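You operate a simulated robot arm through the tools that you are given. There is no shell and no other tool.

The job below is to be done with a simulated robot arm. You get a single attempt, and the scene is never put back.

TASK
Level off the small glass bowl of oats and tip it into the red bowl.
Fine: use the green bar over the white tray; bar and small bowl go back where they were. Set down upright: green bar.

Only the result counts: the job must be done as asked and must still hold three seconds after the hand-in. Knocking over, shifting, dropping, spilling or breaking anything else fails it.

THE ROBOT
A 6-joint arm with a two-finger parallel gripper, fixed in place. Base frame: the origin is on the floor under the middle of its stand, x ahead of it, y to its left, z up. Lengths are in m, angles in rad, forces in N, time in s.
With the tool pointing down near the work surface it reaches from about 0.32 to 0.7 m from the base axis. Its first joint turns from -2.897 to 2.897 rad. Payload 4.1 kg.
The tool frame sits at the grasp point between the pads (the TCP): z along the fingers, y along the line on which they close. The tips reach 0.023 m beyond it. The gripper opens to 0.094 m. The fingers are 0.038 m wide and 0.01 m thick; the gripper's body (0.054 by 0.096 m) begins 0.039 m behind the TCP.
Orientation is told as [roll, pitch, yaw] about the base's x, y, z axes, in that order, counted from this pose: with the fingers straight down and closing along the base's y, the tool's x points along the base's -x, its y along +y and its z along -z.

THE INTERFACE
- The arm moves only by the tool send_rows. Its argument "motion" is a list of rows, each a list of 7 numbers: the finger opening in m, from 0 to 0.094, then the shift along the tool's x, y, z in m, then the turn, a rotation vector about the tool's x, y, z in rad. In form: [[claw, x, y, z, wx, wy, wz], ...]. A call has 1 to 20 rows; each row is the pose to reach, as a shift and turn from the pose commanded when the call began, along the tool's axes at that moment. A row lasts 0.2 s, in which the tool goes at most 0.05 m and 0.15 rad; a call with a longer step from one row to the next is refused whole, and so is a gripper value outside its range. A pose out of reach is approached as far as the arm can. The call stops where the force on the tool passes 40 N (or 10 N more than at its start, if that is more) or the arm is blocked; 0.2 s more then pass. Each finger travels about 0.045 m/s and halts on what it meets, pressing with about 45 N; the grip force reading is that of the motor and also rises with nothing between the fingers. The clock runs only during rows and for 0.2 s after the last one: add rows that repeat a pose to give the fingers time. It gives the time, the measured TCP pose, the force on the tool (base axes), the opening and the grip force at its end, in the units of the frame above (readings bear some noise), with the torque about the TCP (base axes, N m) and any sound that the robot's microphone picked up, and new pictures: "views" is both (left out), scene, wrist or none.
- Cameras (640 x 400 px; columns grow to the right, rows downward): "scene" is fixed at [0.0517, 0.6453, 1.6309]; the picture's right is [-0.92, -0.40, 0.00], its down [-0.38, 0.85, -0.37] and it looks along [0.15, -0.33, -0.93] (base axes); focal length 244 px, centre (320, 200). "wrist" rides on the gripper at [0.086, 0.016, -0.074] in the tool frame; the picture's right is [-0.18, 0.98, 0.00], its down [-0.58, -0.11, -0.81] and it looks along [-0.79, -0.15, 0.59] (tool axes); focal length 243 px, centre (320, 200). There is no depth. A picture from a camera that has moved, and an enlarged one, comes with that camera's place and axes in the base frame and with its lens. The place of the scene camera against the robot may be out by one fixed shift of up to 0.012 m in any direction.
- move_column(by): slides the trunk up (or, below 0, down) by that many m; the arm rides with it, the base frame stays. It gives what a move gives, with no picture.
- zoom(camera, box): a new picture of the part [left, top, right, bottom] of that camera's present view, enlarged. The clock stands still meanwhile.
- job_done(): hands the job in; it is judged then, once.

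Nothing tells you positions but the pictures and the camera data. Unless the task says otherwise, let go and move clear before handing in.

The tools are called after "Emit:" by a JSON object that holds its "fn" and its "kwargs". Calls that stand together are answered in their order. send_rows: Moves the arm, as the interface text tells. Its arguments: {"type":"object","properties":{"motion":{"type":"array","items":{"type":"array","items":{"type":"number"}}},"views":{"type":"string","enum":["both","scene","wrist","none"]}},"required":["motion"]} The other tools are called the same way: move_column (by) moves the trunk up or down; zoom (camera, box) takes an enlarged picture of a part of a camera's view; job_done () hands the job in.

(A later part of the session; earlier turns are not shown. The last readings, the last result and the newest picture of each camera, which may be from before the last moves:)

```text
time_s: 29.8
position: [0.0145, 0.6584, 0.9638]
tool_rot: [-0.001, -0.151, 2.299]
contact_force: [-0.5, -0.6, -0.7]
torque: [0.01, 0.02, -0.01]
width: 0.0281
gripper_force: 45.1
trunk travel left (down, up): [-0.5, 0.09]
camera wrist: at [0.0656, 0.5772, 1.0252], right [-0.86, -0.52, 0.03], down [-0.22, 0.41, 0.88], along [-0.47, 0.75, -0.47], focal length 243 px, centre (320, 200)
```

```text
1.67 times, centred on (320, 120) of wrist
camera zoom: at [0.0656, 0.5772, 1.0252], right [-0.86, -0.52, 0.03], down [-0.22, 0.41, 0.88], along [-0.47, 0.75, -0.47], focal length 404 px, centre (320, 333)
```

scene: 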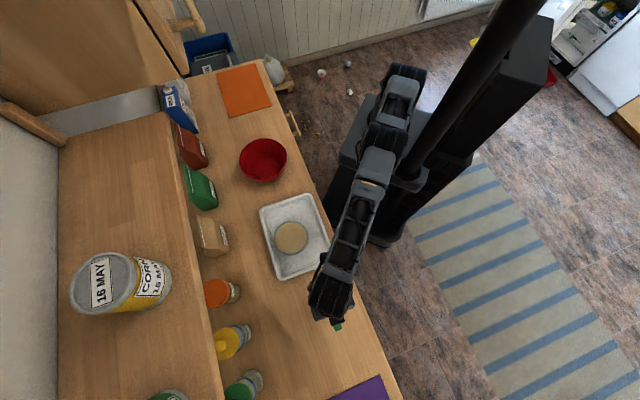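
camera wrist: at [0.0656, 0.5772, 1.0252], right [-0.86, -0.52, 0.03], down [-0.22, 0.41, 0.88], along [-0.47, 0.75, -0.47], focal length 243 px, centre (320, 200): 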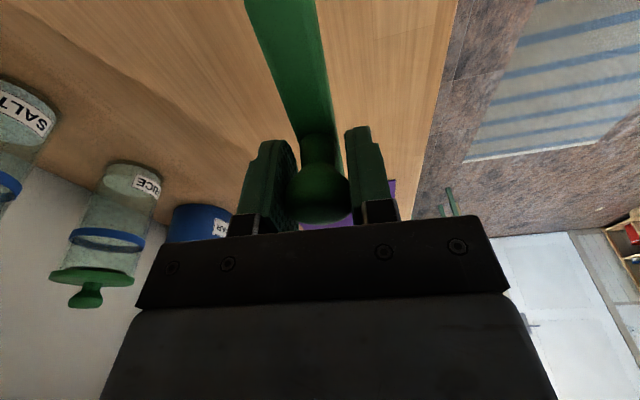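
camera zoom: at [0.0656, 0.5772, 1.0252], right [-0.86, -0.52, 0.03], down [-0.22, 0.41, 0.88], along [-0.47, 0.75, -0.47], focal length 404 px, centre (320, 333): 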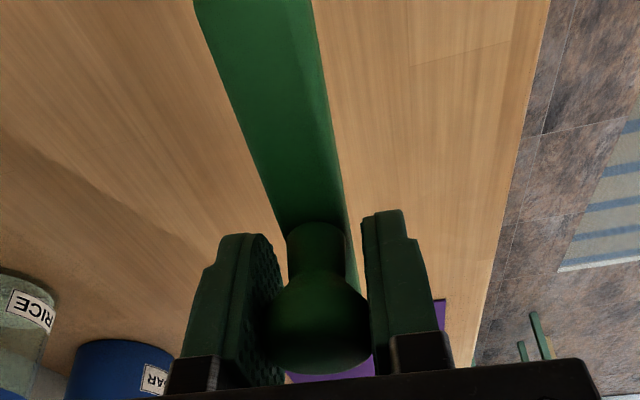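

The bar is held firmly and level. I'll carry it over the tray, turning it square to the counter edge for a pass along the tray's long side.

Emit:
{"fn": "send_rows", "kwargs": {"motion": [[0.0, 0.0093, -0.0028, -0.0029, 0.0161, 0, 0.1067], [0.0, 0.0185, -0.0056, -0.0058, 0.0323, 0, 0.2134], [0.0, 0.0278, -0.0084, -0.0088, 0.0484, 0, 0.3201], [0.0, 0.0371, -0.0112, -0.0117, 0.0645, 0, 0.4269], [0.0, 0.0463, -0.014, -0.0146, 0.0806, 0, 0.5336], [0.0, 0.0556, -0.0168, -0.0175, 0.0968, 0, 0.6403], [0.0, 0.0648, -0.0196, -0.0204, 0.1129, 0, 0.747], [0.0, 0.0741, -0.0224, -0.0234, 0.129, 0, 0.8537], [0.0, 0.0834, -0.0252, -0.0263, 0.1452, 0, 0.9604], [0.0, 0.0926, -0.028, -0.0292, 0.1613, 0, 1.0671], [0.0, 0.1019, -0.0308, -0.0321, 0.1774, 0, 1.1739], [0.0, 0.1112, -0.0336, -0.0351, 0.1935, 0, 1.2806], [0.0, 0.1204, -0.0364, -0.038, 0.2097, 0, 1.3873], [0.0, 0.1297, -0.0392, -0.0409, 0.2258, 0, 1.494], [0.0, 0.1297, -0.0392, -0.0409, 0.2258, 0, 1.494]], "views": "both"}}

Emit:
{"fn": "zoom", "kwargs": {"camera": "wrist", "box": [160, 0, 480, 240]}}

Emit:
{"fn": "zoom", "kwargs": {"camera": "scene", "box": [240, 180, 380, 300]}}

```text
time_s: 33.0
position: [0.1337, 0.5838, 0.9843]
tool_rot: [-0.001, -0.15, 0.785]
contact_force: [-0.4, -0.1, -0.1]
torque: [-0.01, -0.01, -0.02]
width: 0.0277
gripper_force: 45.0
trunk travel left (down, up): [-0.5, 0.09]
camera wrist: at [0.0527, 0.5284, 1.0455], right [-0.57, 0.82, 0.03], down [0.4, 0.24, 0.88], along [0.72, 0.51, -0.47], focal length 243 px, centre (320, 200)
```

scene: 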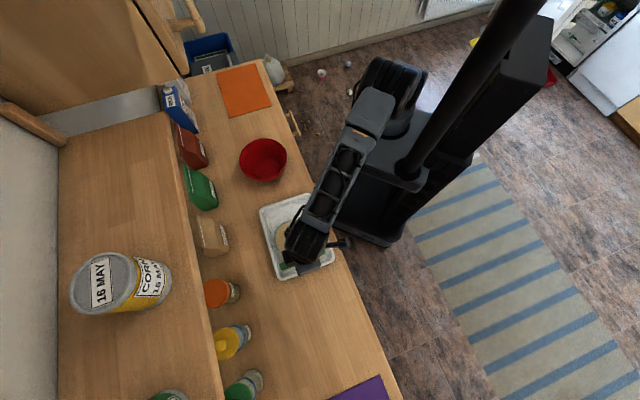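
wrist: 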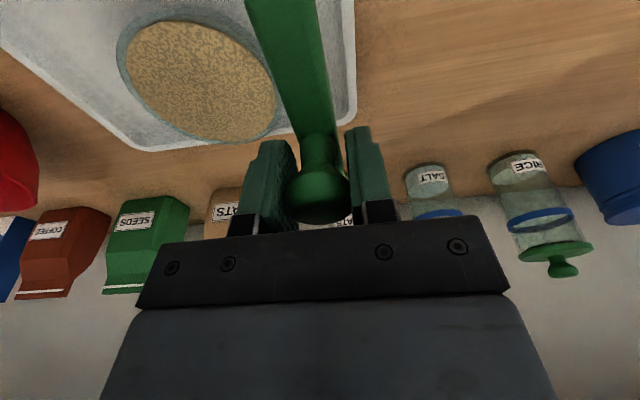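

```text
1.67 times, centred on (320, 120) of wrist
camera zoom: at [0.0527, 0.5284, 1.0455], right [-0.57, 0.82, 0.03], down [0.4, 0.24, 0.88], along [0.72, 0.51, -0.47], focal length 404 px, centre (320, 333)
```

zoom: 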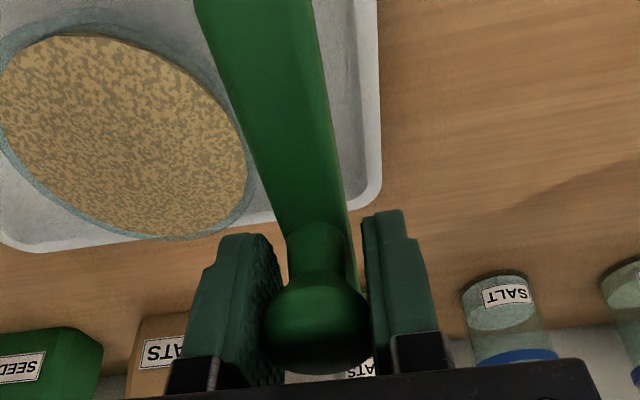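

```text
3.33 times, centred on (310, 240) of scene
camera zoom: at [0.0517, 0.6453, 1.6309], right [-0.92, -0.4, 0.0], down [-0.38, 0.85, -0.37], along [0.15, -0.33, -0.93], focal length 813 px, centre (353, 67)
```

zoom: 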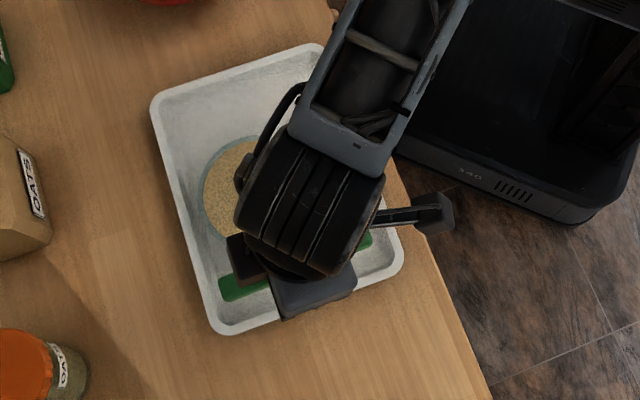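

Emit:
{"fn": "zoom", "kwargs": {"camera": "wrist", "box": [100, 0, 290, 160]}}

```text
2.50 times, centred on (195, 80) of wrist
camera zoom: at [0.0527, 0.5284, 1.0455], right [-0.57, 0.82, 0.03], down [0.4, 0.24, 0.88], along [0.72, 0.51, -0.47], focal length 606 px, centre (632, 500)
```

zoom: 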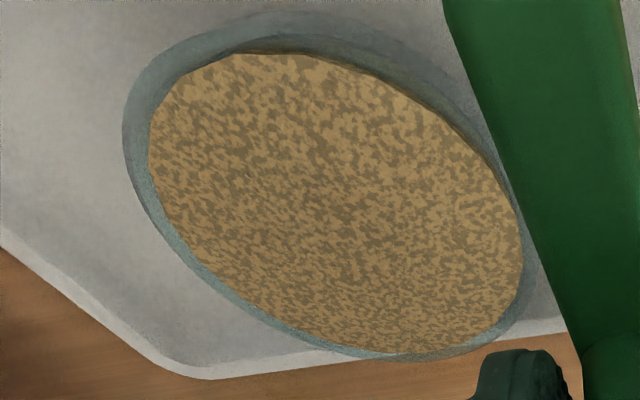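

The rim centre works out at about (0.193, 0.526, 0.892). I'll bring the bar over the middle of the bowl and feel for the rim height in small steps, since pressing there can't tip the bowl.

Emit:
{"fn": "send_rows", "kwargs": {"motion": [[0.0, -0.0003, -0.02, 0, 0, 0, 0], [0.0, -0.0006, -0.045, 0, 0, 0, 0], [0.0, -0.001, -0.07, 0, 0, 0, 0], [0.0, -0.0012, -0.0829, 0, 0, 0, 0], [0.0, 0.0015, -0.0829, 0.018, 0, 0, 0], [0.0, 0.004, -0.0829, 0.0348, 0, 0, 0], [0.0, 0.004, -0.0829, 0.0348, 0, 0, 0]], "views": "both"}}

Emit:
{"fn": "zoom", "kwargs": {"camera": "wrist", "box": [160, 0, 480, 240]}}

Emit:
{"fn": "zoom", "kwargs": {"camera": "scene", "box": [240, 180, 380, 300]}}

```text
time_s: 34.6
position: [0.1918, 0.5278, 0.9498]
tool_rot: [0.0, -0.15, 0.787]
contact_force: [-0.5, 0.4, -0.9]
torque: [0.03, -0.01, 0.02]
width: 0.0279
gripper_force: 44.4
trunk travel left (down, up): [-0.5, 0.09]
camera wrist: at [0.1117, 0.4719, 1.0112], right [-0.57, 0.82, 0.03], down [0.4, 0.24, 0.88], along [0.72, 0.51, -0.47], focal length 243 px, centre (320, 200)
```

scene: 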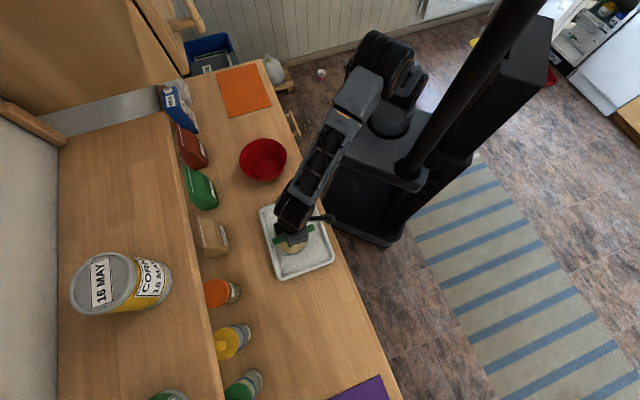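
wrist: 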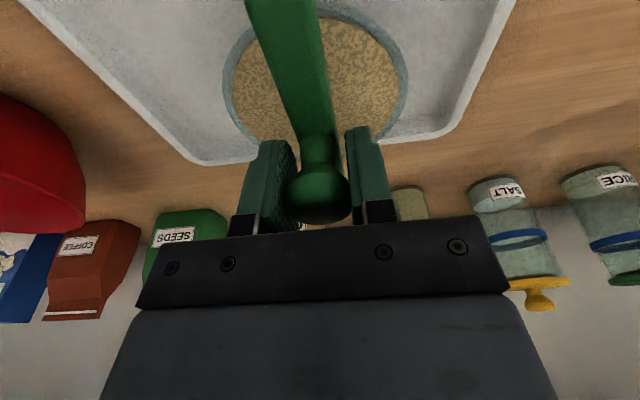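

```text
1.67 times, centred on (320, 120) of wrist
camera zoom: at [0.1117, 0.4719, 1.0112], right [-0.57, 0.82, 0.03], down [0.4, 0.24, 0.88], along [0.72, 0.51, -0.47], focal length 404 px, centre (320, 333)
```

zoom: 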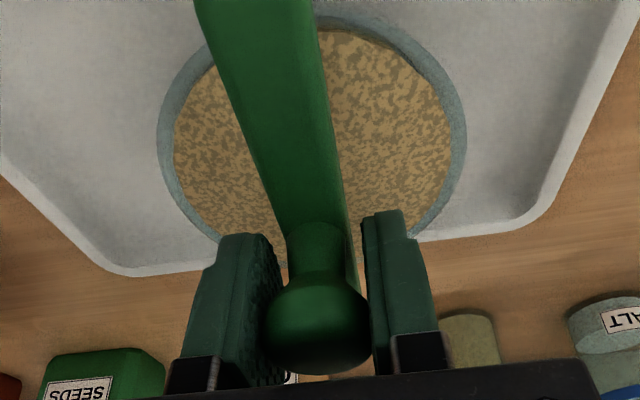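

```text
3.33 times, centred on (310, 240) of scene
camera zoom: at [0.0517, 0.6453, 1.6309], right [-0.92, -0.4, 0.0], down [-0.38, 0.85, -0.37], along [0.15, -0.33, -0.93], focal length 813 px, centre (353, 67)
```

zoom: 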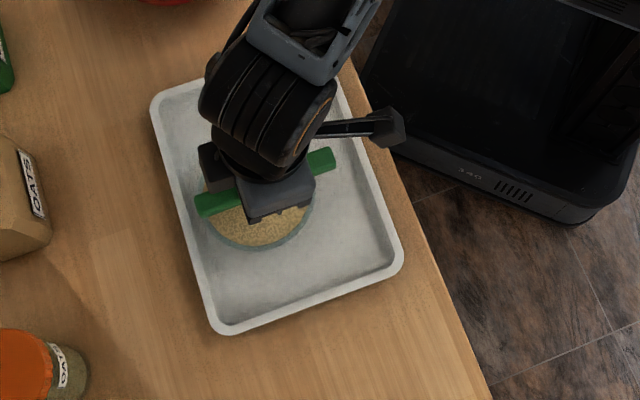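

Checking the rim edges across several views puts the bowl centre nearer (0.198, 0.531). I'll shift the bar 6 mm outward and then step down to find the rim.

Emit:
{"fn": "send_rows", "kwargs": {"motion": [[0.0, -0.0059, 0, 0.0009, 0, 0, 0], [0.0, -0.0044, 0, 0.0108, 0, 0, 0], [0.0, -0.0044, 0, 0.0108, 0, 0, 0]], "views": "both"}}

Emit:
{"fn": "zoom", "kwargs": {"camera": "wrist", "box": [160, 0, 480, 240]}}

Emit:
{"fn": "zoom", "kwargs": {"camera": "scene", "box": [260, 190, 340, 260]}}

```text
time_s: 35.4
position: [0.1956, 0.531, 0.9401]
tool_rot: [0.0, -0.149, 0.786]
contact_force: [-0.3, -1.1, -0.4]
torque: [0.01, 0.01, 0.01]
width: 0.0277
gripper_force: 44.5
trunk travel left (down, up): [-0.5, 0.09]
camera wrist: at [0.1153, 0.4757, 1.0017], right [-0.57, 0.82, 0.03], down [0.4, 0.24, 0.88], along [0.72, 0.51, -0.47], focal length 243 px, centre (320, 200)
```

scene: 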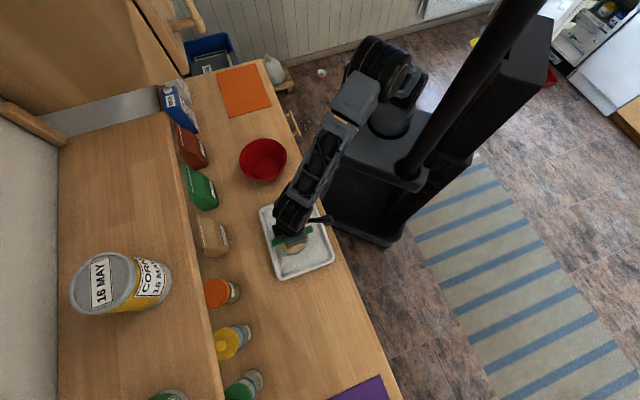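
wrist: 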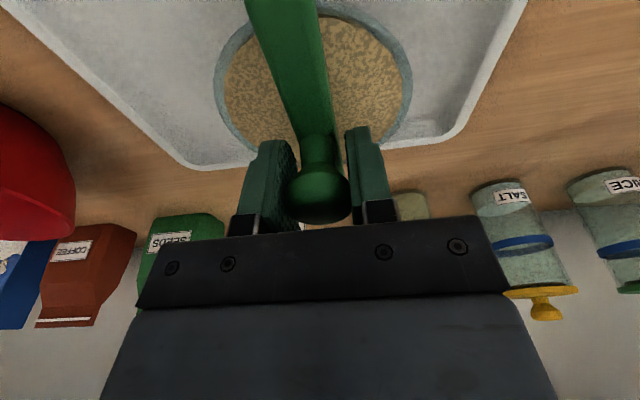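

```text
1.67 times, centred on (320, 120) of wrist
camera zoom: at [0.1153, 0.4757, 1.0017], right [-0.57, 0.82, 0.03], down [0.4, 0.24, 0.88], along [0.72, 0.51, -0.47], focal length 404 px, centre (320, 333)
```

zoom: 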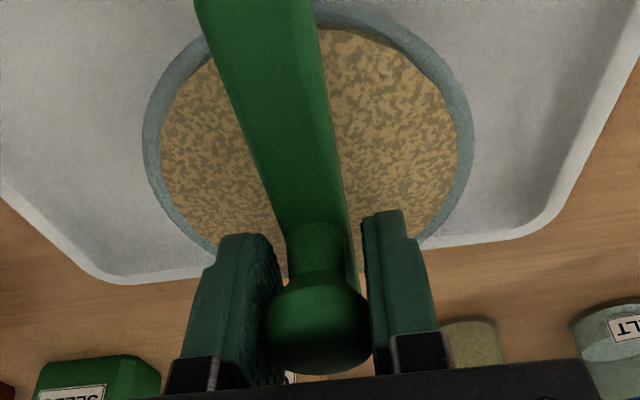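

```text
5.71 times, centred on (300, 225) of scene
camera zoom: at [0.0517, 0.6453, 1.6309], right [-0.92, -0.4, 0.0], down [-0.38, 0.85, -0.37], along [0.15, -0.33, -0.93], focal length 1394 px, centre (434, 57)
```

zoom: 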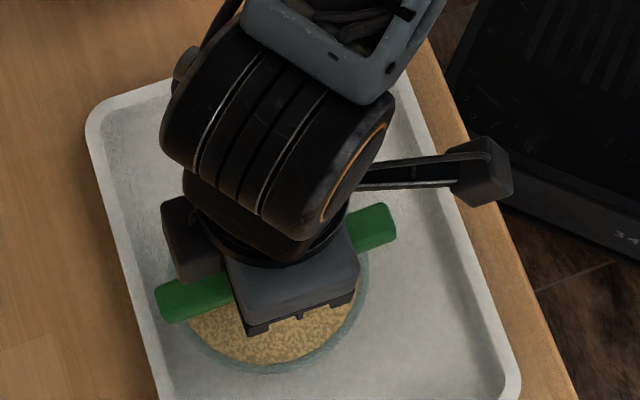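

Emit:
{"fn": "send_rows", "kwargs": {"motion": [[0.0, -0.0049, 0, 0.0007, 0, 0, 0], [0.0, -0.0043, 0, 0.0047, 0, 0, 0], [0.0, -0.0043, 0, 0.0047, 0, 0, 0]], "views": "none"}}

Emit:
{"fn": "send_rows", "kwargs": {"motion": [[0.0, 0.0003, 0, 0.002, 0, 0, 0], [0.0, 0.0003, 0, 0.002, 0, 0, 0]], "views": "none"}}

Emit:
{"fn": "send_rows", "kwargs": {"motion": [[0.0, 0.0002, 0, 0.0015, 0, 0, 0], [0.0, 0.0002, 0, 0.0015, 0, 0, 0]], "views": "none"}}

```text
time_s: 36.2
position: [0.2006, 0.5352, 0.9355]
tool_rot: [0.0, -0.15, 0.787]
contact_force: [0.4, 0.5, -0.5]
torque: [-0.01, 0.0, -0.01]
width: 0.0278
gripper_force: 45.1
trunk travel left (down, up): [-0.5, 0.09]
```

```text
time_s: 36.8
position: [0.1993, 0.5359, 0.9334]
tool_rot: [0.0, -0.15, 0.789]
contact_force: [0.0, -0.3, -0.3]
torque: [0.01, -0.02, 0.02]
width: 0.0276
gripper_force: 45.4
trunk travel left (down, up): [-0.5, 0.09]
```

```text
time_s: 37.4
position: [0.2005, 0.5357, 0.9312]
tool_rot: [0.001, -0.15, 0.789]
contact_force: [0.5, 0.1, -0.6]
torque: [-0.02, -0.02, -0.01]
width: 0.0279
gripper_force: 44.7
trunk travel left (down, up): [-0.5, 0.09]
```

Emit:
{"fn": "send_rows", "kwargs": {"motion": [[0.0, 0.0002, 0, 0.0015, 0, 0, 0], [0.0, 0.0002, 0, 0.0015, 0, 0, 0]], "views": "wrist"}}

Emit:
{"fn": "zoom", "kwargs": {"camera": "wrist", "box": [160, 0, 480, 240]}}

Emit:
{"fn": "zoom", "kwargs": {"camera": "scene", "box": [260, 190, 340, 260]}}

```text
time_s: 38.0
position: [0.1995, 0.5355, 0.93]
tool_rot: [-0.002, -0.15, 0.787]
contact_force: [0.2, 0.6, -1.7]
torque: [0.02, -0.02, -0.02]
width: 0.0276
gripper_force: 44.8
trunk travel left (down, up): [-0.5, 0.09]
camera wrist: at [0.119, 0.4795, 0.9917], right [-0.57, 0.82, 0.03], down [0.4, 0.24, 0.88], along [0.72, 0.51, -0.47], focal length 243 px, centre (320, 200)
```

wrist: 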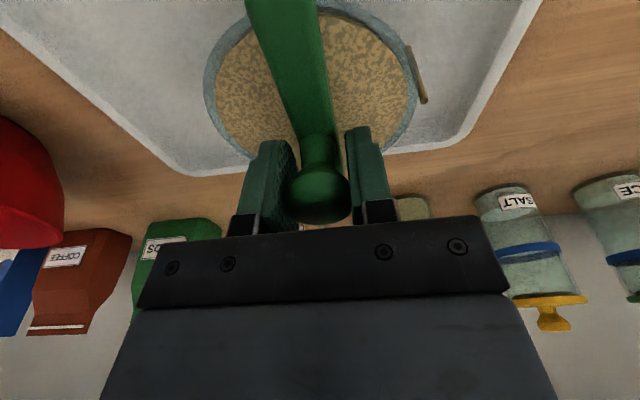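

```text
1.67 times, centred on (320, 120) of wrist
camera zoom: at [0.119, 0.4795, 0.9917], right [-0.57, 0.82, 0.03], down [0.4, 0.24, 0.88], along [0.72, 0.51, -0.47], focal length 404 px, centre (320, 333)
```

zoom: 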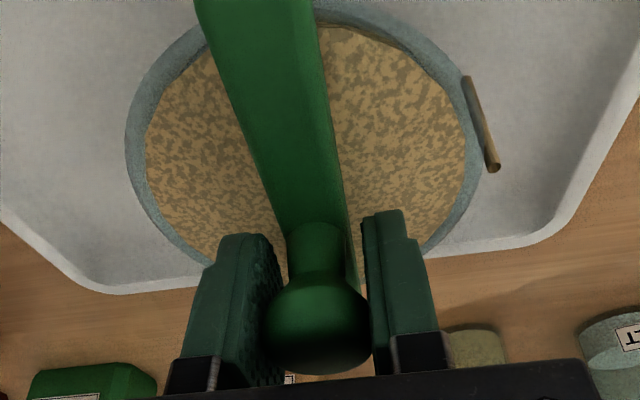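

```text
5.71 times, centred on (300, 225) of scene
camera zoom: at [0.0517, 0.6453, 1.6309], right [-0.92, -0.4, 0.0], down [-0.38, 0.85, -0.37], along [0.15, -0.33, -0.93], focal length 1394 px, centre (434, 57)
```

zoom: 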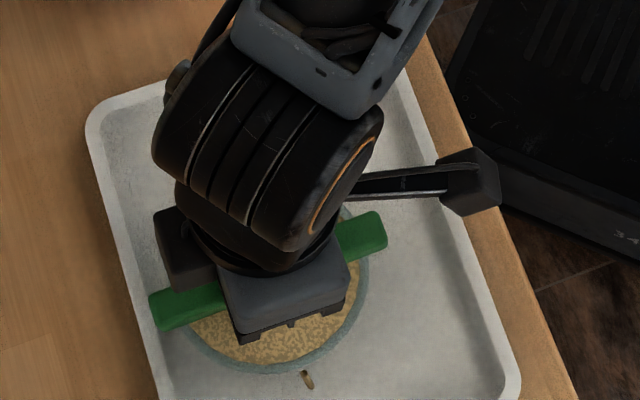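

A small clump of displaced oats has already fallen into the tray, so the bar bottom is close to the rim. I'll continue down in 1 mm steps.

Emit:
{"fn": "send_rows", "kwargs": {"motion": [[0.0, 0.0001, 0, 0.001, 0, 0, 0], [0.0, 0.0001, 0, 0.001, 0, 0, 0]], "views": "none"}}

Emit:
{"fn": "send_rows", "kwargs": {"motion": [[0.0, 0, 0, 0, 0, 0, 0], [0.0, 0, 0, 0, 0, 0, 0]], "views": "wrist"}}

```text
time_s: 38.6
position: [0.1992, 0.5355, 0.9296]
tool_rot: [0.0, -0.151, 0.786]
contact_force: [-0.6, 0.1, 5.0]
torque: [-0.03, 0.07, 0.03]
width: 0.0274
gripper_force: 45.4
trunk travel left (down, up): [-0.5, 0.09]
```

```text
time_s: 39.2
position: [0.1991, 0.5351, 0.9301]
tool_rot: [0.0, -0.15, 0.787]
contact_force: [0.5, 1.5, 8.5]
torque: [-0.03, 0.02, 0.01]
width: 0.0277
gripper_force: 44.8
trunk travel left (down, up): [-0.5, 0.09]
camera wrist: at [0.1189, 0.4792, 0.9913], right [-0.57, 0.82, 0.03], down [0.4, 0.24, 0.88], along [0.72, 0.51, -0.47], focal length 243 px, centre (320, 200)
```

wrist: 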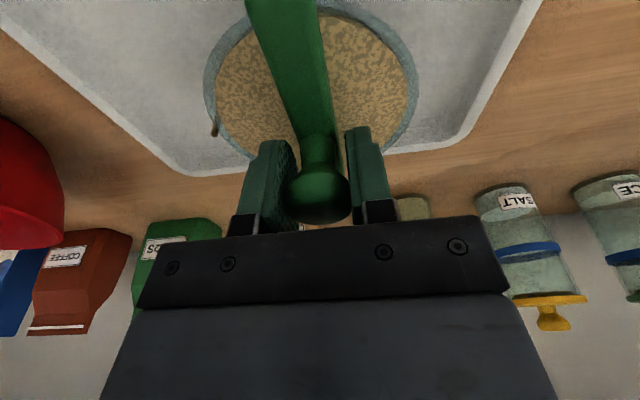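

Emit:
{"fn": "zoom", "kwargs": {"camera": "wrist", "box": [160, 0, 480, 240]}}

Emit:
{"fn": "send_rows", "kwargs": {"motion": [[0.0, -0.0001, 0, -0.0007, 0, 0, 0], [0.0, -0.0001, 0, -0.0007, 0, 0, 0]], "views": "scene"}}

Emit:
{"fn": "zoom", "kwargs": {"camera": "scene", "box": [260, 190, 340, 260]}}

```text
1.67 times, centred on (320, 120) of wrist
camera zoom: at [0.1189, 0.4792, 0.9913], right [-0.57, 0.82, 0.03], down [0.4, 0.24, 0.88], along [0.72, 0.51, -0.47], focal length 404 px, centre (320, 333)
```

zoom: 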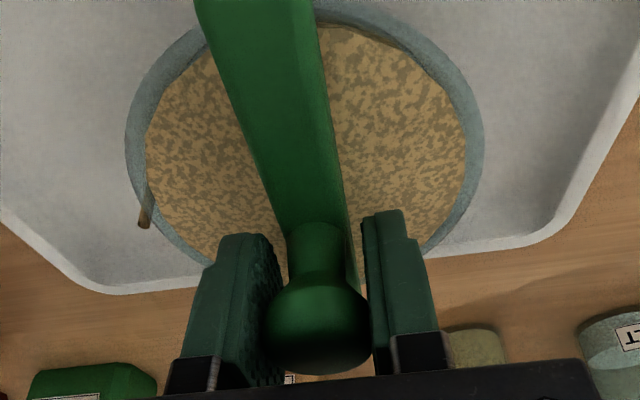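

```text
time_s: 39.8
position: [0.1996, 0.5338, 0.9306]
tool_rot: [0.002, -0.15, 0.788]
contact_force: [0.7, 2.2, 5.2]
torque: [0.12, -0.07, 0.0]
width: 0.0278
gripper_force: 45.2
trunk travel left (down, up): [-0.5, 0.09]
```

scene: 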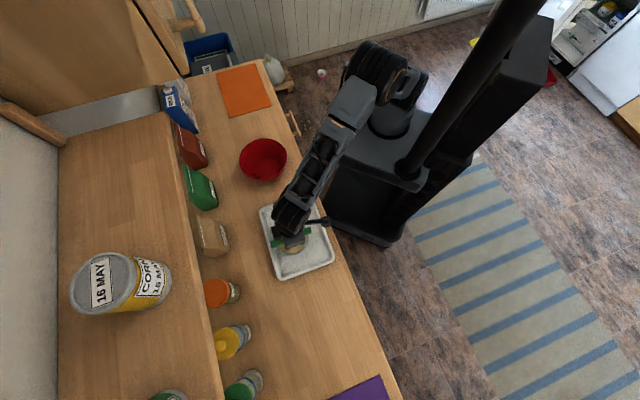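

```text
5.71 times, centred on (300, 225) of scene
camera zoom: at [0.0517, 0.6453, 1.6309], right [-0.92, -0.4, 0.0], down [-0.38, 0.85, -0.37], along [0.15, -0.33, -0.93], focal length 1394 px, centre (434, 57)
```

zoom: 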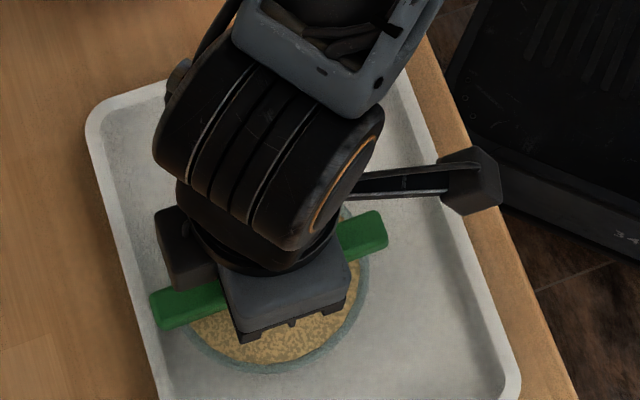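

Emit:
{"fn": "send_rows", "kwargs": {"motion": [[0.0, -0.0001, 0, -0.0007, 0, 0, 0], [0.0, -0.0001, 0, -0.0007, 0, 0, 0]], "views": "none"}}

Emit:
{"fn": "send_rows", "kwargs": {"motion": [[0.0, 0, 0, 0, 0, 0, 0], [0.0, 0, 0, 0, 0, 0, 0]], "views": "none"}}

```text
time_s: 40.4
position: [0.1983, 0.5356, 0.9305]
tool_rot: [-0.002, -0.147, 0.788]
contact_force: [-1.0, -0.4, 0.5]
torque: [-0.01, -0.04, 0.0]
width: 0.0277
gripper_force: 45.0
trunk travel left (down, up): [-0.5, 0.09]
```

```text
time_s: 41.0
position: [0.1994, 0.5351, 0.9304]
tool_rot: [0.0, -0.15, 0.788]
contact_force: [-0.3, 0.0, -0.2]
torque: [-0.02, 0.01, 0.0]
width: 0.0277
gripper_force: 45.4
trunk travel left (down, up): [-0.5, 0.09]
```

The rim contact height is found (TCP z about 0.930 with near-zero force). I'll lift slightly, back off to one side, drop to that height, and sweep the bar right across.

Emit:
{"fn": "send_rows", "kwargs": {"motion": [[0.0, -0.0008, 0, -0.005, 0, 0, 0], [0.0, -0.0012, 0.02, -0.008, 0, 0, 0], [0.0, -0.0012, 0.045, -0.008, 0, 0, 0], [0.0, -0.0012, 0.07, -0.008, 0, 0, 0], [0.0, -0.0012, 0.085, -0.008, 0, 0, 0], [0.0, -0.0006, 0.085, -0.004, 0, 0, 0], [0.0, 0, 0.085, 0, 0, 0, 0], [0.0, 0, 0.085, 0, 0, 0, 0]], "views": "both"}}

Emit:
{"fn": "zoom", "kwargs": {"camera": "wrist", "box": [80, 0, 340, 180]}}

Emit:
{"fn": "zoom", "kwargs": {"camera": "scene", "box": [250, 180, 350, 290]}}

```text
time_s: 42.8
position: [0.1388, 0.5948, 0.9312]
tool_rot: [0.0, -0.151, 0.787]
contact_force: [-0.3, -0.8, -0.3]
torque: [0.01, 0.0, 0.01]
width: 0.0277
gripper_force: 45.5
trunk travel left (down, up): [-0.5, 0.09]
camera wrist: at [0.0585, 0.5393, 0.9919], right [-0.57, 0.82, 0.03], down [0.4, 0.25, 0.88], along [0.72, 0.51, -0.47], focal length 243 px, centre (320, 200)
```

scene: 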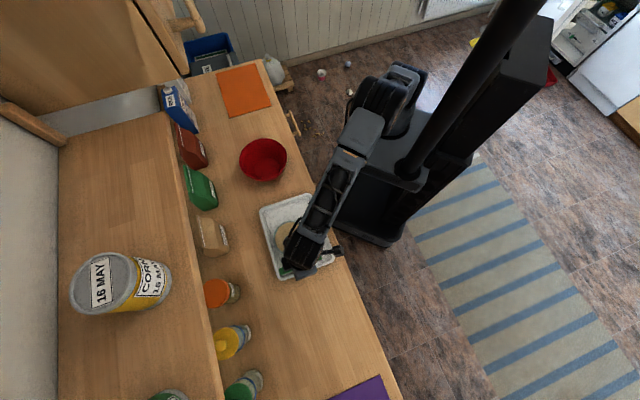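
wrist: 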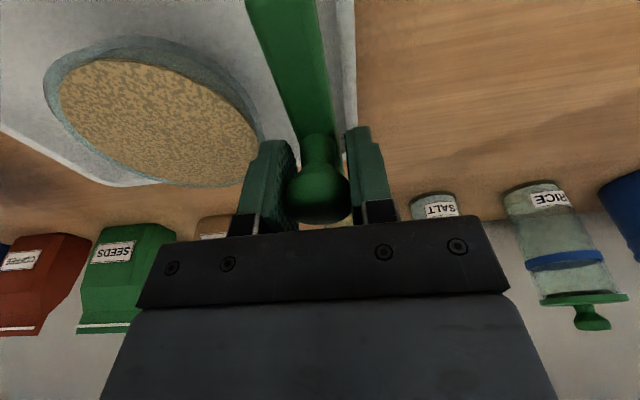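

```text
2.22 times, centred on (210, 90) of wrist
camera zoom: at [0.0585, 0.5393, 0.9919], right [-0.57, 0.82, 0.03], down [0.4, 0.25, 0.88], along [0.72, 0.51, -0.47], focal length 539 px, centre (564, 444)
```

zoom: 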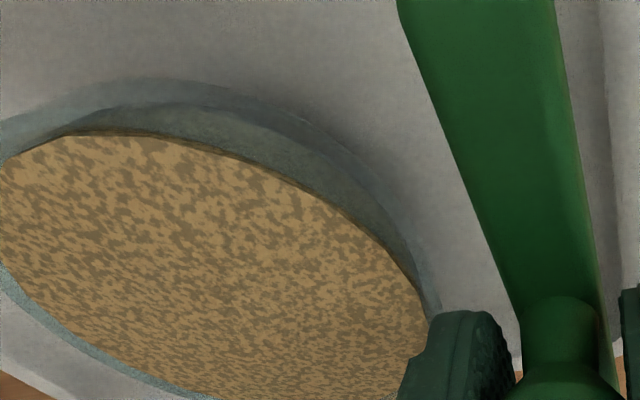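

```text
3.64 times, centred on (300, 235) of scene
camera zoom: at [0.0517, 0.6453, 1.6309], right [-0.92, -0.4, 0.0], down [-0.38, 0.85, -0.37], along [0.15, -0.33, -0.93], focal length 887 px, centre (393, 73)
```

zoom: 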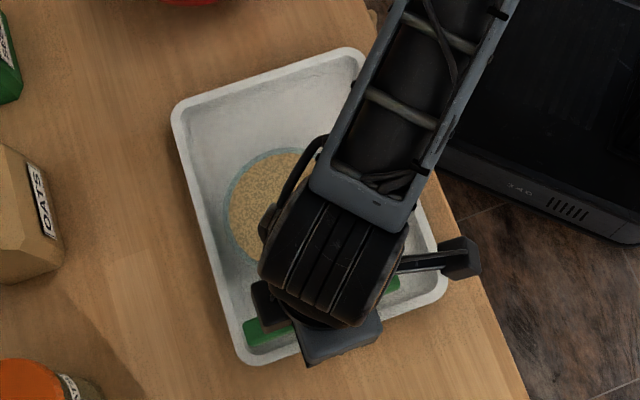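

Emit:
{"fn": "send_rows", "kwargs": {"motion": [[0.0, 0, -0.01, 0, 0, 0, 0], [0.0, 0, -0.02, 0, 0, 0, 0], [0.0, 0, -0.028, 0, 0, 0, 0], [0.0, 0, -0.036, 0, 0, 0, 0], [0.0, 0, -0.044, 0, 0, 0, 0], [0.0, 0, -0.052, 0, 0, 0, 0], [0.0, 0, -0.06, 0, 0, 0, 0]], "views": "wrist"}}

Emit:
{"fn": "zoom", "kwargs": {"camera": "wrist", "box": [80, 0, 440, 240]}}

```text
time_s: 44.4
position: [0.183, 0.5527, 0.9303]
tool_rot: [0.0, -0.15, 0.786]
contact_force: [0.6, 0.5, -0.9]
torque: [-0.02, 0.0, -0.03]
width: 0.0278
gripper_force: 45.1
trunk travel left (down, up): [-0.5, 0.09]
camera wrist: at [0.1016, 0.4968, 0.9918], right [-0.57, 0.82, 0.03], down [0.4, 0.24, 0.88], along [0.72, 0.51, -0.47], focal length 243 px, centre (320, 200)
```

wrist: 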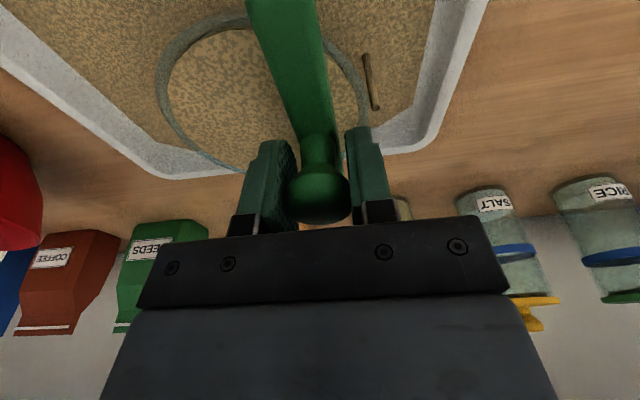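

```text
1.67 times, centred on (260, 120) of wrist
camera zoom: at [0.1016, 0.4968, 0.9918], right [-0.57, 0.82, 0.03], down [0.4, 0.24, 0.88], along [0.72, 0.51, -0.47], focal length 404 px, centre (420, 333)
```

zoom: 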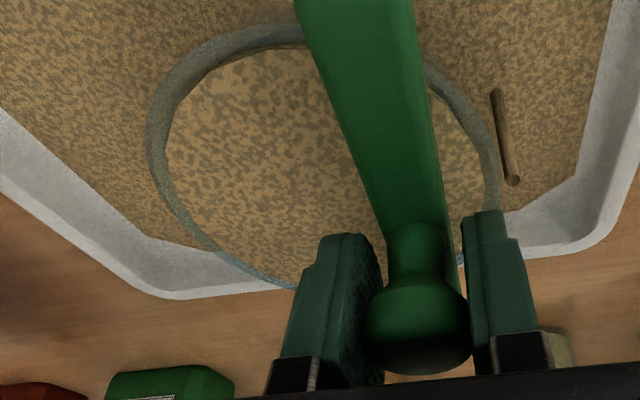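

Excess oats are dropping into the tray as intended. I'll finish the sweep across the far side of the rim.

Emit:
{"fn": "send_rows", "kwargs": {"motion": [[0.0, 0, -0.008, 0, 0, 0, 0], [0.0, 0, -0.016, 0, 0, 0, 0], [0.0, 0, -0.024, 0, 0, 0, 0], [0.0, 0, -0.032, 0, 0, 0, 0], [0.0, 0, -0.04, 0, 0, 0, 0], [0.0, 0, -0.048, 0, 0, 0, 0], [0.0, 0, -0.056, 0, 0, 0, 0], [0.0, 0, -0.064, 0, 0, 0, 0], [0.0, 0, -0.072, 0, 0, 0, 0], [0.0, 0, -0.08, 0, 0, 0, 0], [0.0, 0, -0.09, 0, 0, 0, 0], [0.0, 0, -0.1, 0, 0, 0, 0], [0.0, 0, -0.108, 0, 0, 0, 0]], "views": "both"}}

Emit:
{"fn": "zoom", "kwargs": {"camera": "wrist", "box": [200, 0, 600, 240]}}

Emit:
{"fn": "zoom", "kwargs": {"camera": "scene", "box": [250, 180, 350, 290]}}

```text
time_s: 47.2
position: [0.2587, 0.4762, 0.9302]
tool_rot: [-0.001, -0.151, 0.788]
contact_force: [0.4, -0.6, -0.9]
torque: [0.02, 0.0, 0.01]
width: 0.0277
gripper_force: 45.4
trunk travel left (down, up): [-0.5, 0.09]
camera wrist: at [0.1782, 0.4202, 0.9917], right [-0.57, 0.82, 0.03], down [0.4, 0.24, 0.88], along [0.72, 0.51, -0.47], focal length 243 px, centre (320, 200)
```

scene: 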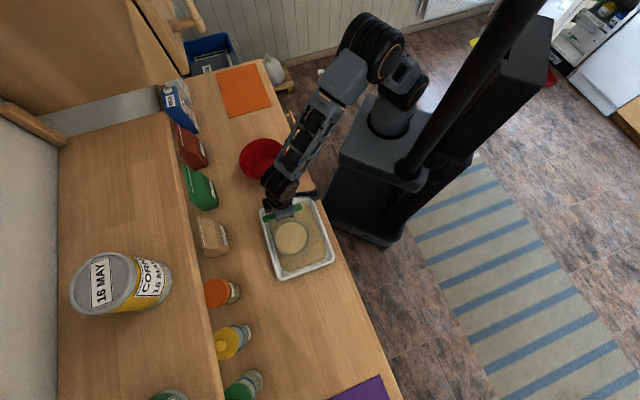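
wrist: 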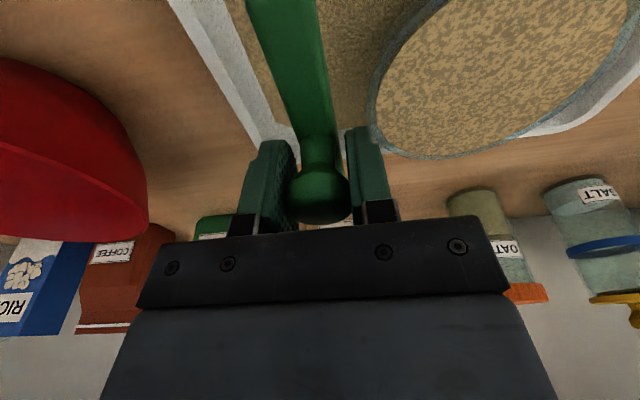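

```text
1.60 times, centred on (400, 120) of wrist
camera zoom: at [0.1782, 0.4202, 0.9917], right [-0.57, 0.82, 0.03], down [0.4, 0.24, 0.88], along [0.72, 0.51, -0.47], focal length 388 px, centre (192, 328)
```

zoom: 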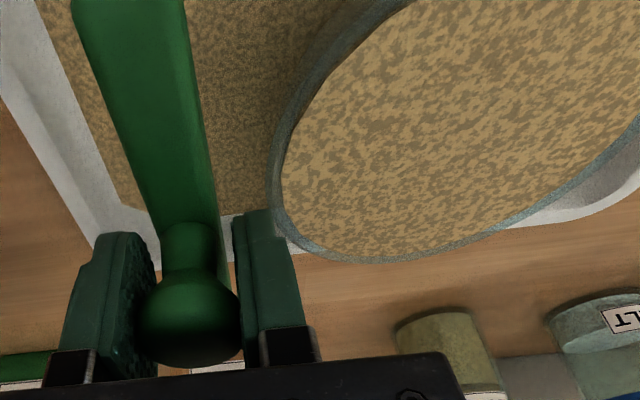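

```text
3.64 times, centred on (300, 235) of scene
camera zoom: at [0.0517, 0.6453, 1.6309], right [-0.92, -0.4, 0.0], down [-0.38, 0.85, -0.37], along [0.15, -0.33, -0.93], focal length 887 px, centre (393, 73)
```

zoom: 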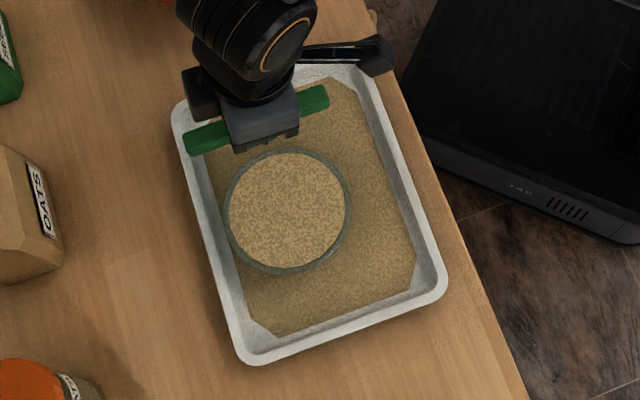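

The tray now holds the excess as a thin layer, the bowl's surface looks flat, and the bowl hasn't moved. I'll sweep back over it once at the same height, then take the bar home.

Emit:
{"fn": "send_rows", "kwargs": {"motion": [[0.0, 0, 0.01, 0, 0, 0, 0], [0.0, 0, 0.02, 0, 0, 0, 0], [0.0, 0, 0.03, 0, 0, 0, 0], [0.0, 0, 0.04, 0, 0, 0, 0], [0.0, 0, 0.05, 0, 0, 0, 0], [0.0, 0, 0.06, 0, 0, 0, 0], [0.0, 0, 0.07, 0, 0, 0, 0], [0.0, 0, 0.08, 0, 0, 0, 0], [0.0, 0, 0.09, 0, 0, 0, 0], [0.0, 0, 0.1, 0, 0, 0, 0], [0.0, 0, 0.11, 0, 0, 0, 0], [0.0, 0, 0.12, 0, 0, 0, 0], [0.0, 0, 0.13, 0, 0, 0, 0], [0.0, 0, 0.14, 0, 0, 0, 0], [0.0, 0, 0.15, 0, 0, 0, 0], [0.0, 0, 0.16, 0, 0, 0, 0], [0.0, 0, 0.168, 0, 0, 0, 0]], "views": "both"}}

Emit:
{"fn": "zoom", "kwargs": {"camera": "wrist", "box": [20, 0, 340, 200]}}

Emit:
{"fn": "zoom", "kwargs": {"camera": "scene", "box": [250, 180, 350, 290]}}

```text
time_s: 50.8
position: [0.1405, 0.5939, 0.9301]
tool_rot: [0.0, -0.15, 0.785]
contact_force: [0.8, -0.5, -0.9]
torque: [0.01, -0.03, 0.01]
width: 0.0277
gripper_force: 44.9
trunk travel left (down, up): [-0.5, 0.09]
camera wrist: at [0.0596, 0.5389, 0.992], right [-0.57, 0.82, 0.03], down [0.4, 0.25, 0.88], along [0.72, 0.51, -0.47], focal length 243 px, centre (320, 200)
```

scene: 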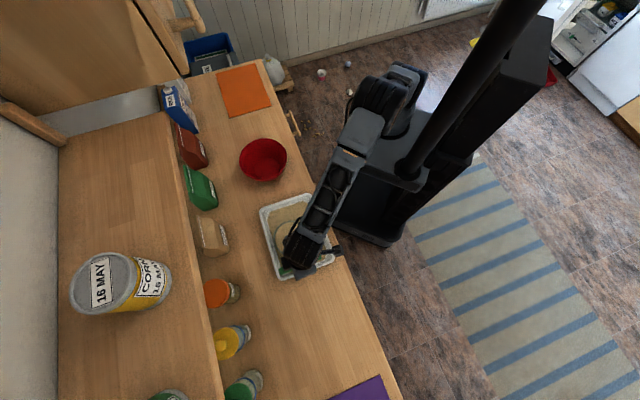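
wrist: 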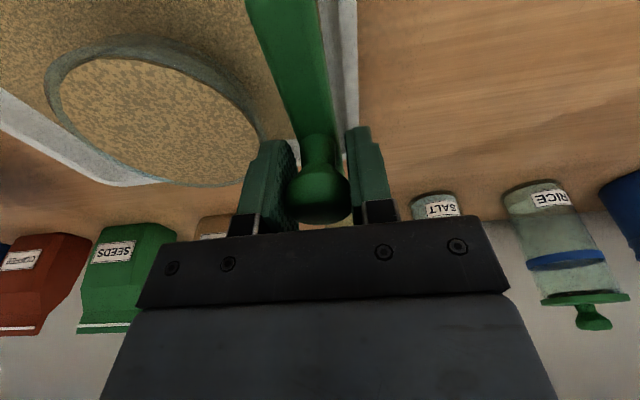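

```text
2.00 times, centred on (180, 100) of wrist
camera zoom: at [0.0596, 0.5389, 0.992], right [-0.57, 0.82, 0.03], down [0.4, 0.25, 0.88], along [0.72, 0.51, -0.47], focal length 485 px, centre (600, 400)
```

zoom: 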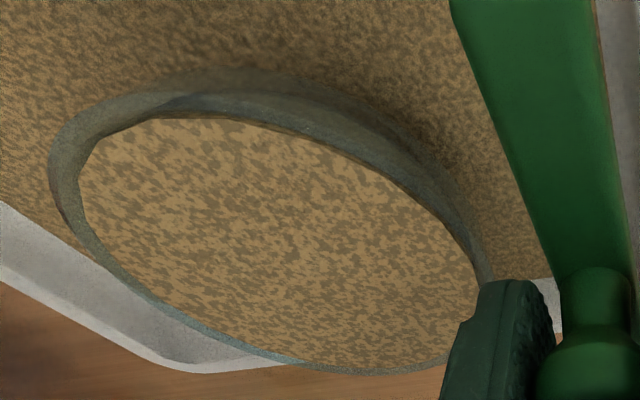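

```text
3.64 times, centred on (300, 235) of scene
camera zoom: at [0.0517, 0.6453, 1.6309], right [-0.92, -0.4, 0.0], down [-0.38, 0.85, -0.37], along [0.15, -0.33, -0.93], focal length 887 px, centre (393, 73)
```

zoom: 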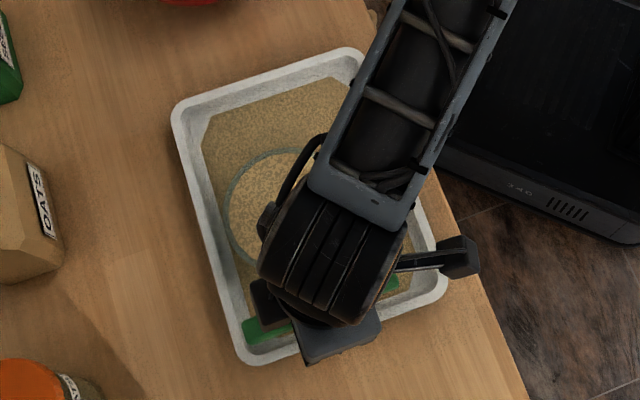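

The surface is level and the bowl is still in place. I'll now retrace the carry path to take the bar home.

Emit:
{"fn": "send_rows", "kwargs": {"motion": [[0.0, 0.001, -0.0005, -0.014, 0, 0, 0], [0.0, 0.002, -0.001, -0.028, 0, 0, 0], [0.0, 0.003, -0.0016, -0.042, 0, 0, 0], [0.0, 0.0041, -0.0021, -0.0549, 0, 0, 0], [0.0, 0.0041, -0.0021, -0.0549, 0, 0, 0]], "views": "none"}}

Emit:
{"fn": "send_rows", "kwargs": {"motion": [[0.0, 0.0024, 0.0097, 0.0012, -0.0161, 0, -0.1067], [0.0, 0.0048, 0.0195, 0.0023, -0.0323, 0, -0.2134], [0.0, 0.0073, 0.0292, 0.0035, -0.0484, 0, -0.3201], [0.0, 0.0097, 0.039, 0.0046, -0.0645, 0, -0.4269], [0.0, 0.0121, 0.0487, 0.0058, -0.0806, 0, -0.5336], [0.0, 0.0145, 0.0585, 0.0069, -0.0968, 0, -0.6403], [0.0, 0.017, 0.0682, 0.0081, -0.1129, 0, -0.747], [0.0, 0.0194, 0.0779, 0.0093, -0.129, 0, -0.8537], [0.0, 0.0218, 0.0877, 0.0104, -0.1452, 0, -0.9604], [0.0, 0.0242, 0.0974, 0.0116, -0.1613, 0, -1.0671], [0.0, 0.0266, 0.1072, 0.0127, -0.1774, 0, -1.1739], [0.0, 0.0291, 0.1169, 0.0139, -0.1935, 0, -1.2806], [0.0, 0.0315, 0.1267, 0.015, -0.2097, 0, -1.3873], [0.0, 0.0339, 0.1364, 0.0162, -0.2258, 0, -1.494], [0.0, 0.0339, 0.1364, 0.0162, -0.2258, 0, -1.494]], "views": "both"}}

```text
time_s: 52.0
position: [0.1327, 0.5842, 0.9835]
tool_rot: [-0.002, -0.15, 0.788]
contact_force: [0.0, 0.0, -0.7]
torque: [0.0, -0.02, 0.01]
width: 0.0276
gripper_force: 45.2
trunk travel left (down, up): [-0.5, 0.09]
```

```text
time_s: 55.2
position: [0.0133, 0.6584, 0.9625]
tool_rot: [-0.001, -0.15, 2.298]
contact_force: [-0.1, 0.6, -0.3]
torque: [0.0, -0.01, -0.01]
width: 0.0278
gripper_force: 45.2
trunk travel left (down, up): [-0.5, 0.09]
camera wrist: at [0.0649, 0.5774, 1.0243], right [-0.85, -0.52, 0.03], down [-0.22, 0.41, 0.88], along [-0.47, 0.75, -0.47], focal length 243 px, centre (320, 200)
```

scene: 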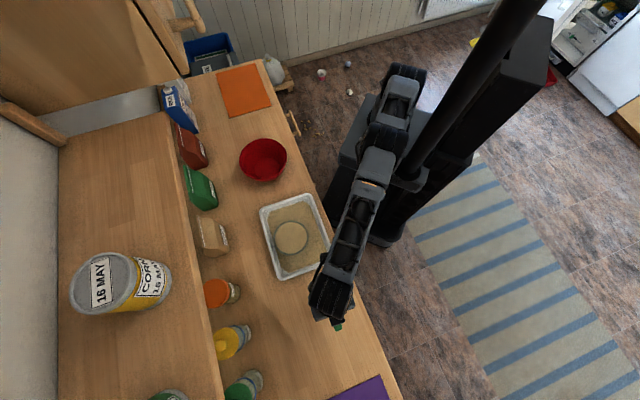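
wrist: 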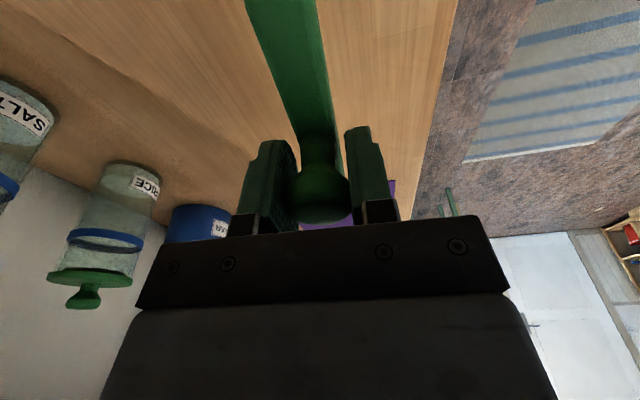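

Emit:
{"fn": "send_rows", "kwargs": {"motion": [[0.0, 0.003, 0, 0.02, 0, 0, 0], [0.0, 0.006, 0, 0.04, 0, 0, 0], [0.0, 0.009, 0, 0.06, 0, 0, 0], [0.0, 0.0107, 0, 0.071, 0, 0, 0], [0.0, 0.0119, 0, 0.079, 0, 0, 0], [0.0, 0.0119, 0, 0.079, 0, 0, 0]], "views": "none"}}

Emit:
{"fn": "send_rows", "kwargs": {"motion": [[0.0, 0.0003, 0, 0.002, 0, 0, 0], [0.0, 0.0005, 0, 0.0035, 0, 0, 0], [0.0, 0.0005, 0, 0.0035, 0, 0, 0]], "views": "wrist"}}

```text
time_s: 56.6
position: [0.0141, 0.6584, 0.8826]
tool_rot: [0.002, -0.15, 2.299]
contact_force: [0.8, 0.3, -0.6]
torque: [0.01, -0.04, -0.01]
width: 0.0278
gripper_force: 45.2
trunk travel left (down, up): [-0.5, 0.09]
```

```text
time_s: 57.4
position: [0.0142, 0.6587, 0.8798]
tool_rot: [0.0, -0.149, 2.297]
contact_force: [-0.1, 0.1, -0.5]
torque: [0.0, -0.02, 0.0]
width: 0.0279
gripper_force: 45.2
trunk travel left (down, up): [-0.5, 0.09]
camera wrist: at [0.0652, 0.5769, 0.9406], right [-0.86, -0.52, 0.03], down [-0.22, 0.41, 0.88], along [-0.47, 0.75, -0.47], focal length 243 px, centre (320, 200)
```

wrist: 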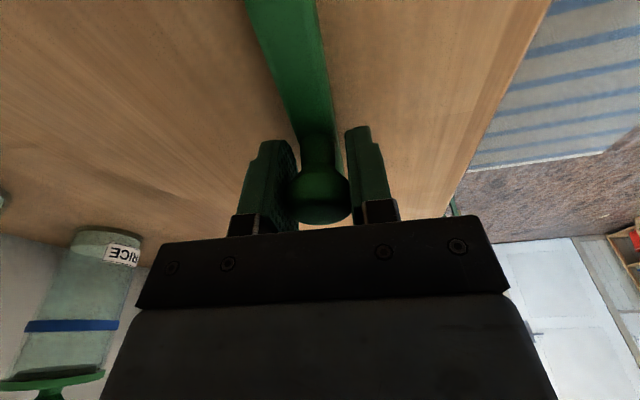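

Emit:
{"fn": "send_rows", "kwargs": {"motion": [[0.0, 0.0001, 0, 0.0008, 0, 0, 0], [0.0, 0.0001, 0, 0.0008, 0, 0, 0]], "views": "none"}}

Emit:
{"fn": "send_rows", "kwargs": {"motion": [[0.0, 0.0001, 0, 0.0007, 0, 0, 0], [0.0, 0.0001, 0, 0.0007, 0, 0, 0]], "views": "none"}}

```text
time_s: 58.0
position: [0.0147, 0.6582, 0.8786]
tool_rot: [0.001, -0.149, 2.297]
contact_force: [-0.3, -0.3, -0.4]
torque: [0.0, -0.02, -0.01]
width: 0.0279
gripper_force: 44.6
trunk travel left (down, up): [-0.5, 0.09]
```

```text
time_s: 58.6
position: [0.0144, 0.659, 0.878]
tool_rot: [-0.001, -0.15, 2.297]
contact_force: [-0.6, -0.4, 0.0]
torque: [0.01, 0.01, -0.02]
width: 0.0273
gripper_force: 45.5
trunk travel left (down, up): [-0.5, 0.09]
```

Emit:
{"fn": "send_rows", "kwargs": {"motion": [[0.0, 0.0001, 0, 0.0006, 0, 0, 0], [0.0, 0.0001, 0, 0.0006, 0, 0, 0]], "views": "none"}}

Emit:
{"fn": "send_rows", "kwargs": {"motion": [[0.0, 0.0, 0, 0.0, 0, 0, 0], [0.0, 0.0, 0, 0.0, 0, 0, 0]], "views": "none"}}

```text
time_s: 59.2
position: [0.0147, 0.6582, 0.8774]
tool_rot: [0.0, -0.151, 2.3]
contact_force: [-1.0, 0.6, 0.3]
torque: [0.03, 0.09, 0.03]
width: 0.0278
gripper_force: 45.0
trunk travel left (down, up): [-0.5, 0.09]
```

```text
time_s: 59.8
position: [0.0145, 0.6597, 0.8786]
tool_rot: [0.001, -0.149, 2.299]
contact_force: [-0.6, 0.0, 0.6]
torque: [0.08, 0.07, -0.01]
width: 0.0278
gripper_force: 45.9
trunk travel left (down, up): [-0.5, 0.09]
```

The bar is touching the counter at its original spot. I'll open the fingers and rise straight up.

Emit:
{"fn": "send_rows", "kwargs": {"motion": [[0.035, 0, 0, 0, 0, 0, 0], [0.05, 0, 0, 0, 0, 0, 0], [0.065, 0, 0, 0, 0, 0, 0], [0.07, 0, 0, 0, 0, 0, 0], [0.07, 0, 0, 0, 0, 0, 0]], "views": "wrist"}}

Emit:
{"fn": "send_rows", "kwargs": {"motion": [[0.07, -0.003, 0, -0.02, 0, 0, 0], [0.07, -0.006, 0, -0.04, 0, 0, 0], [0.07, -0.009, 0, -0.06, 0, 0, 0], [0.07, -0.0151, 0, -0.1, 0, 0, 0]], "views": "both"}}

Emit:
{"fn": "zoom", "kwargs": {"camera": "scene", "box": [240, 180, 360, 340]}}

```text
time_s: 61.0
position: [0.0147, 0.6587, 0.8766]
tool_rot: [-0.001, -0.151, 2.297]
contact_force: [-0.4, -0.7, 0.0]
torque: [-0.01, 0.0, 0.01]
width: 0.07
gripper_force: 0.1
trunk travel left (down, up): [-0.5, 0.09]
camera wrist: at [0.0654, 0.5772, 0.9391], right [-0.86, -0.52, 0.03], down [-0.22, 0.41, 0.88], along [-0.47, 0.75, -0.47], focal length 243 px, centre (320, 200)
```

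wrist: 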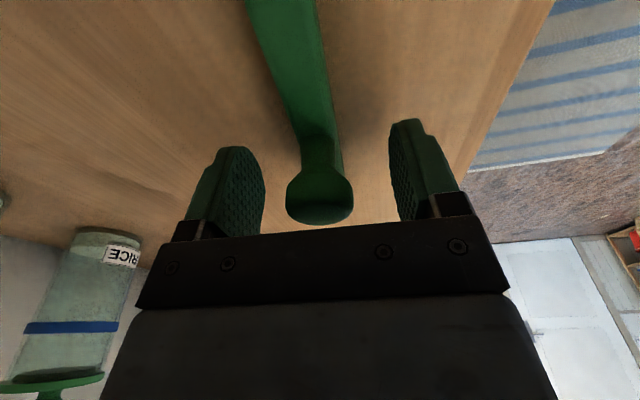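

```text
time_s: 62.0
position: [0.0145, 0.6587, 0.9796]
tool_rot: [-0.001, -0.148, 2.298]
contact_force: [0.2, 0.3, 0.2]
torque: [-0.02, -0.01, -0.01]
width: 0.07
gripper_force: 0.2
trunk travel left (down, up): [-0.5, 0.09]
camera wrist: at [0.0652, 0.5778, 1.0413], right [-0.86, -0.52, 0.03], down [-0.22, 0.41, 0.88], along [-0.47, 0.75, -0.47], focal length 243 px, centre (320, 200)
```

scene: 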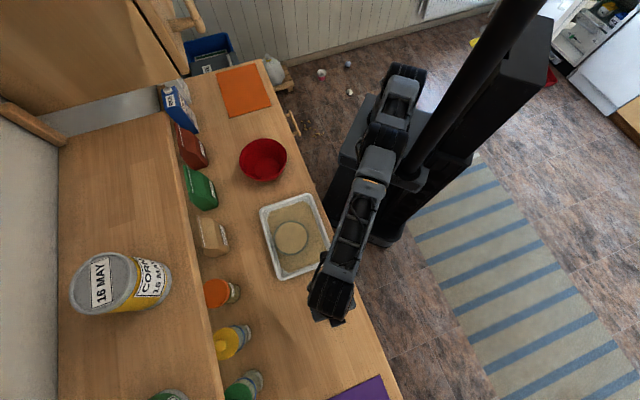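
wrist: 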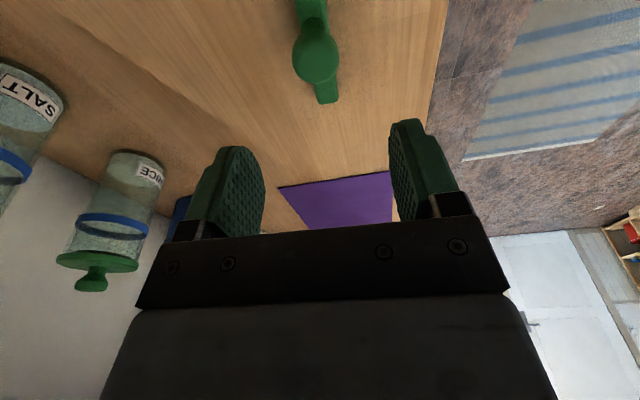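

```text
2.50 times, centred on (300, 260) of scene
camera zoom: at [0.0517, 0.6453, 1.6309], right [-0.92, -0.4, 0.0], down [-0.38, 0.85, -0.37], along [0.15, -0.33, -0.93], focal length 610 px, centre (370, 50)
```

zoom: 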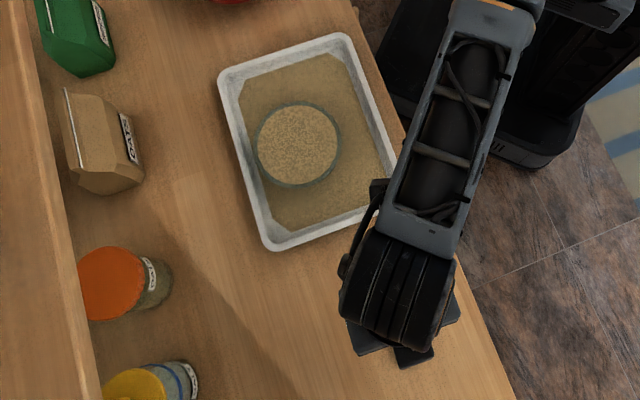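

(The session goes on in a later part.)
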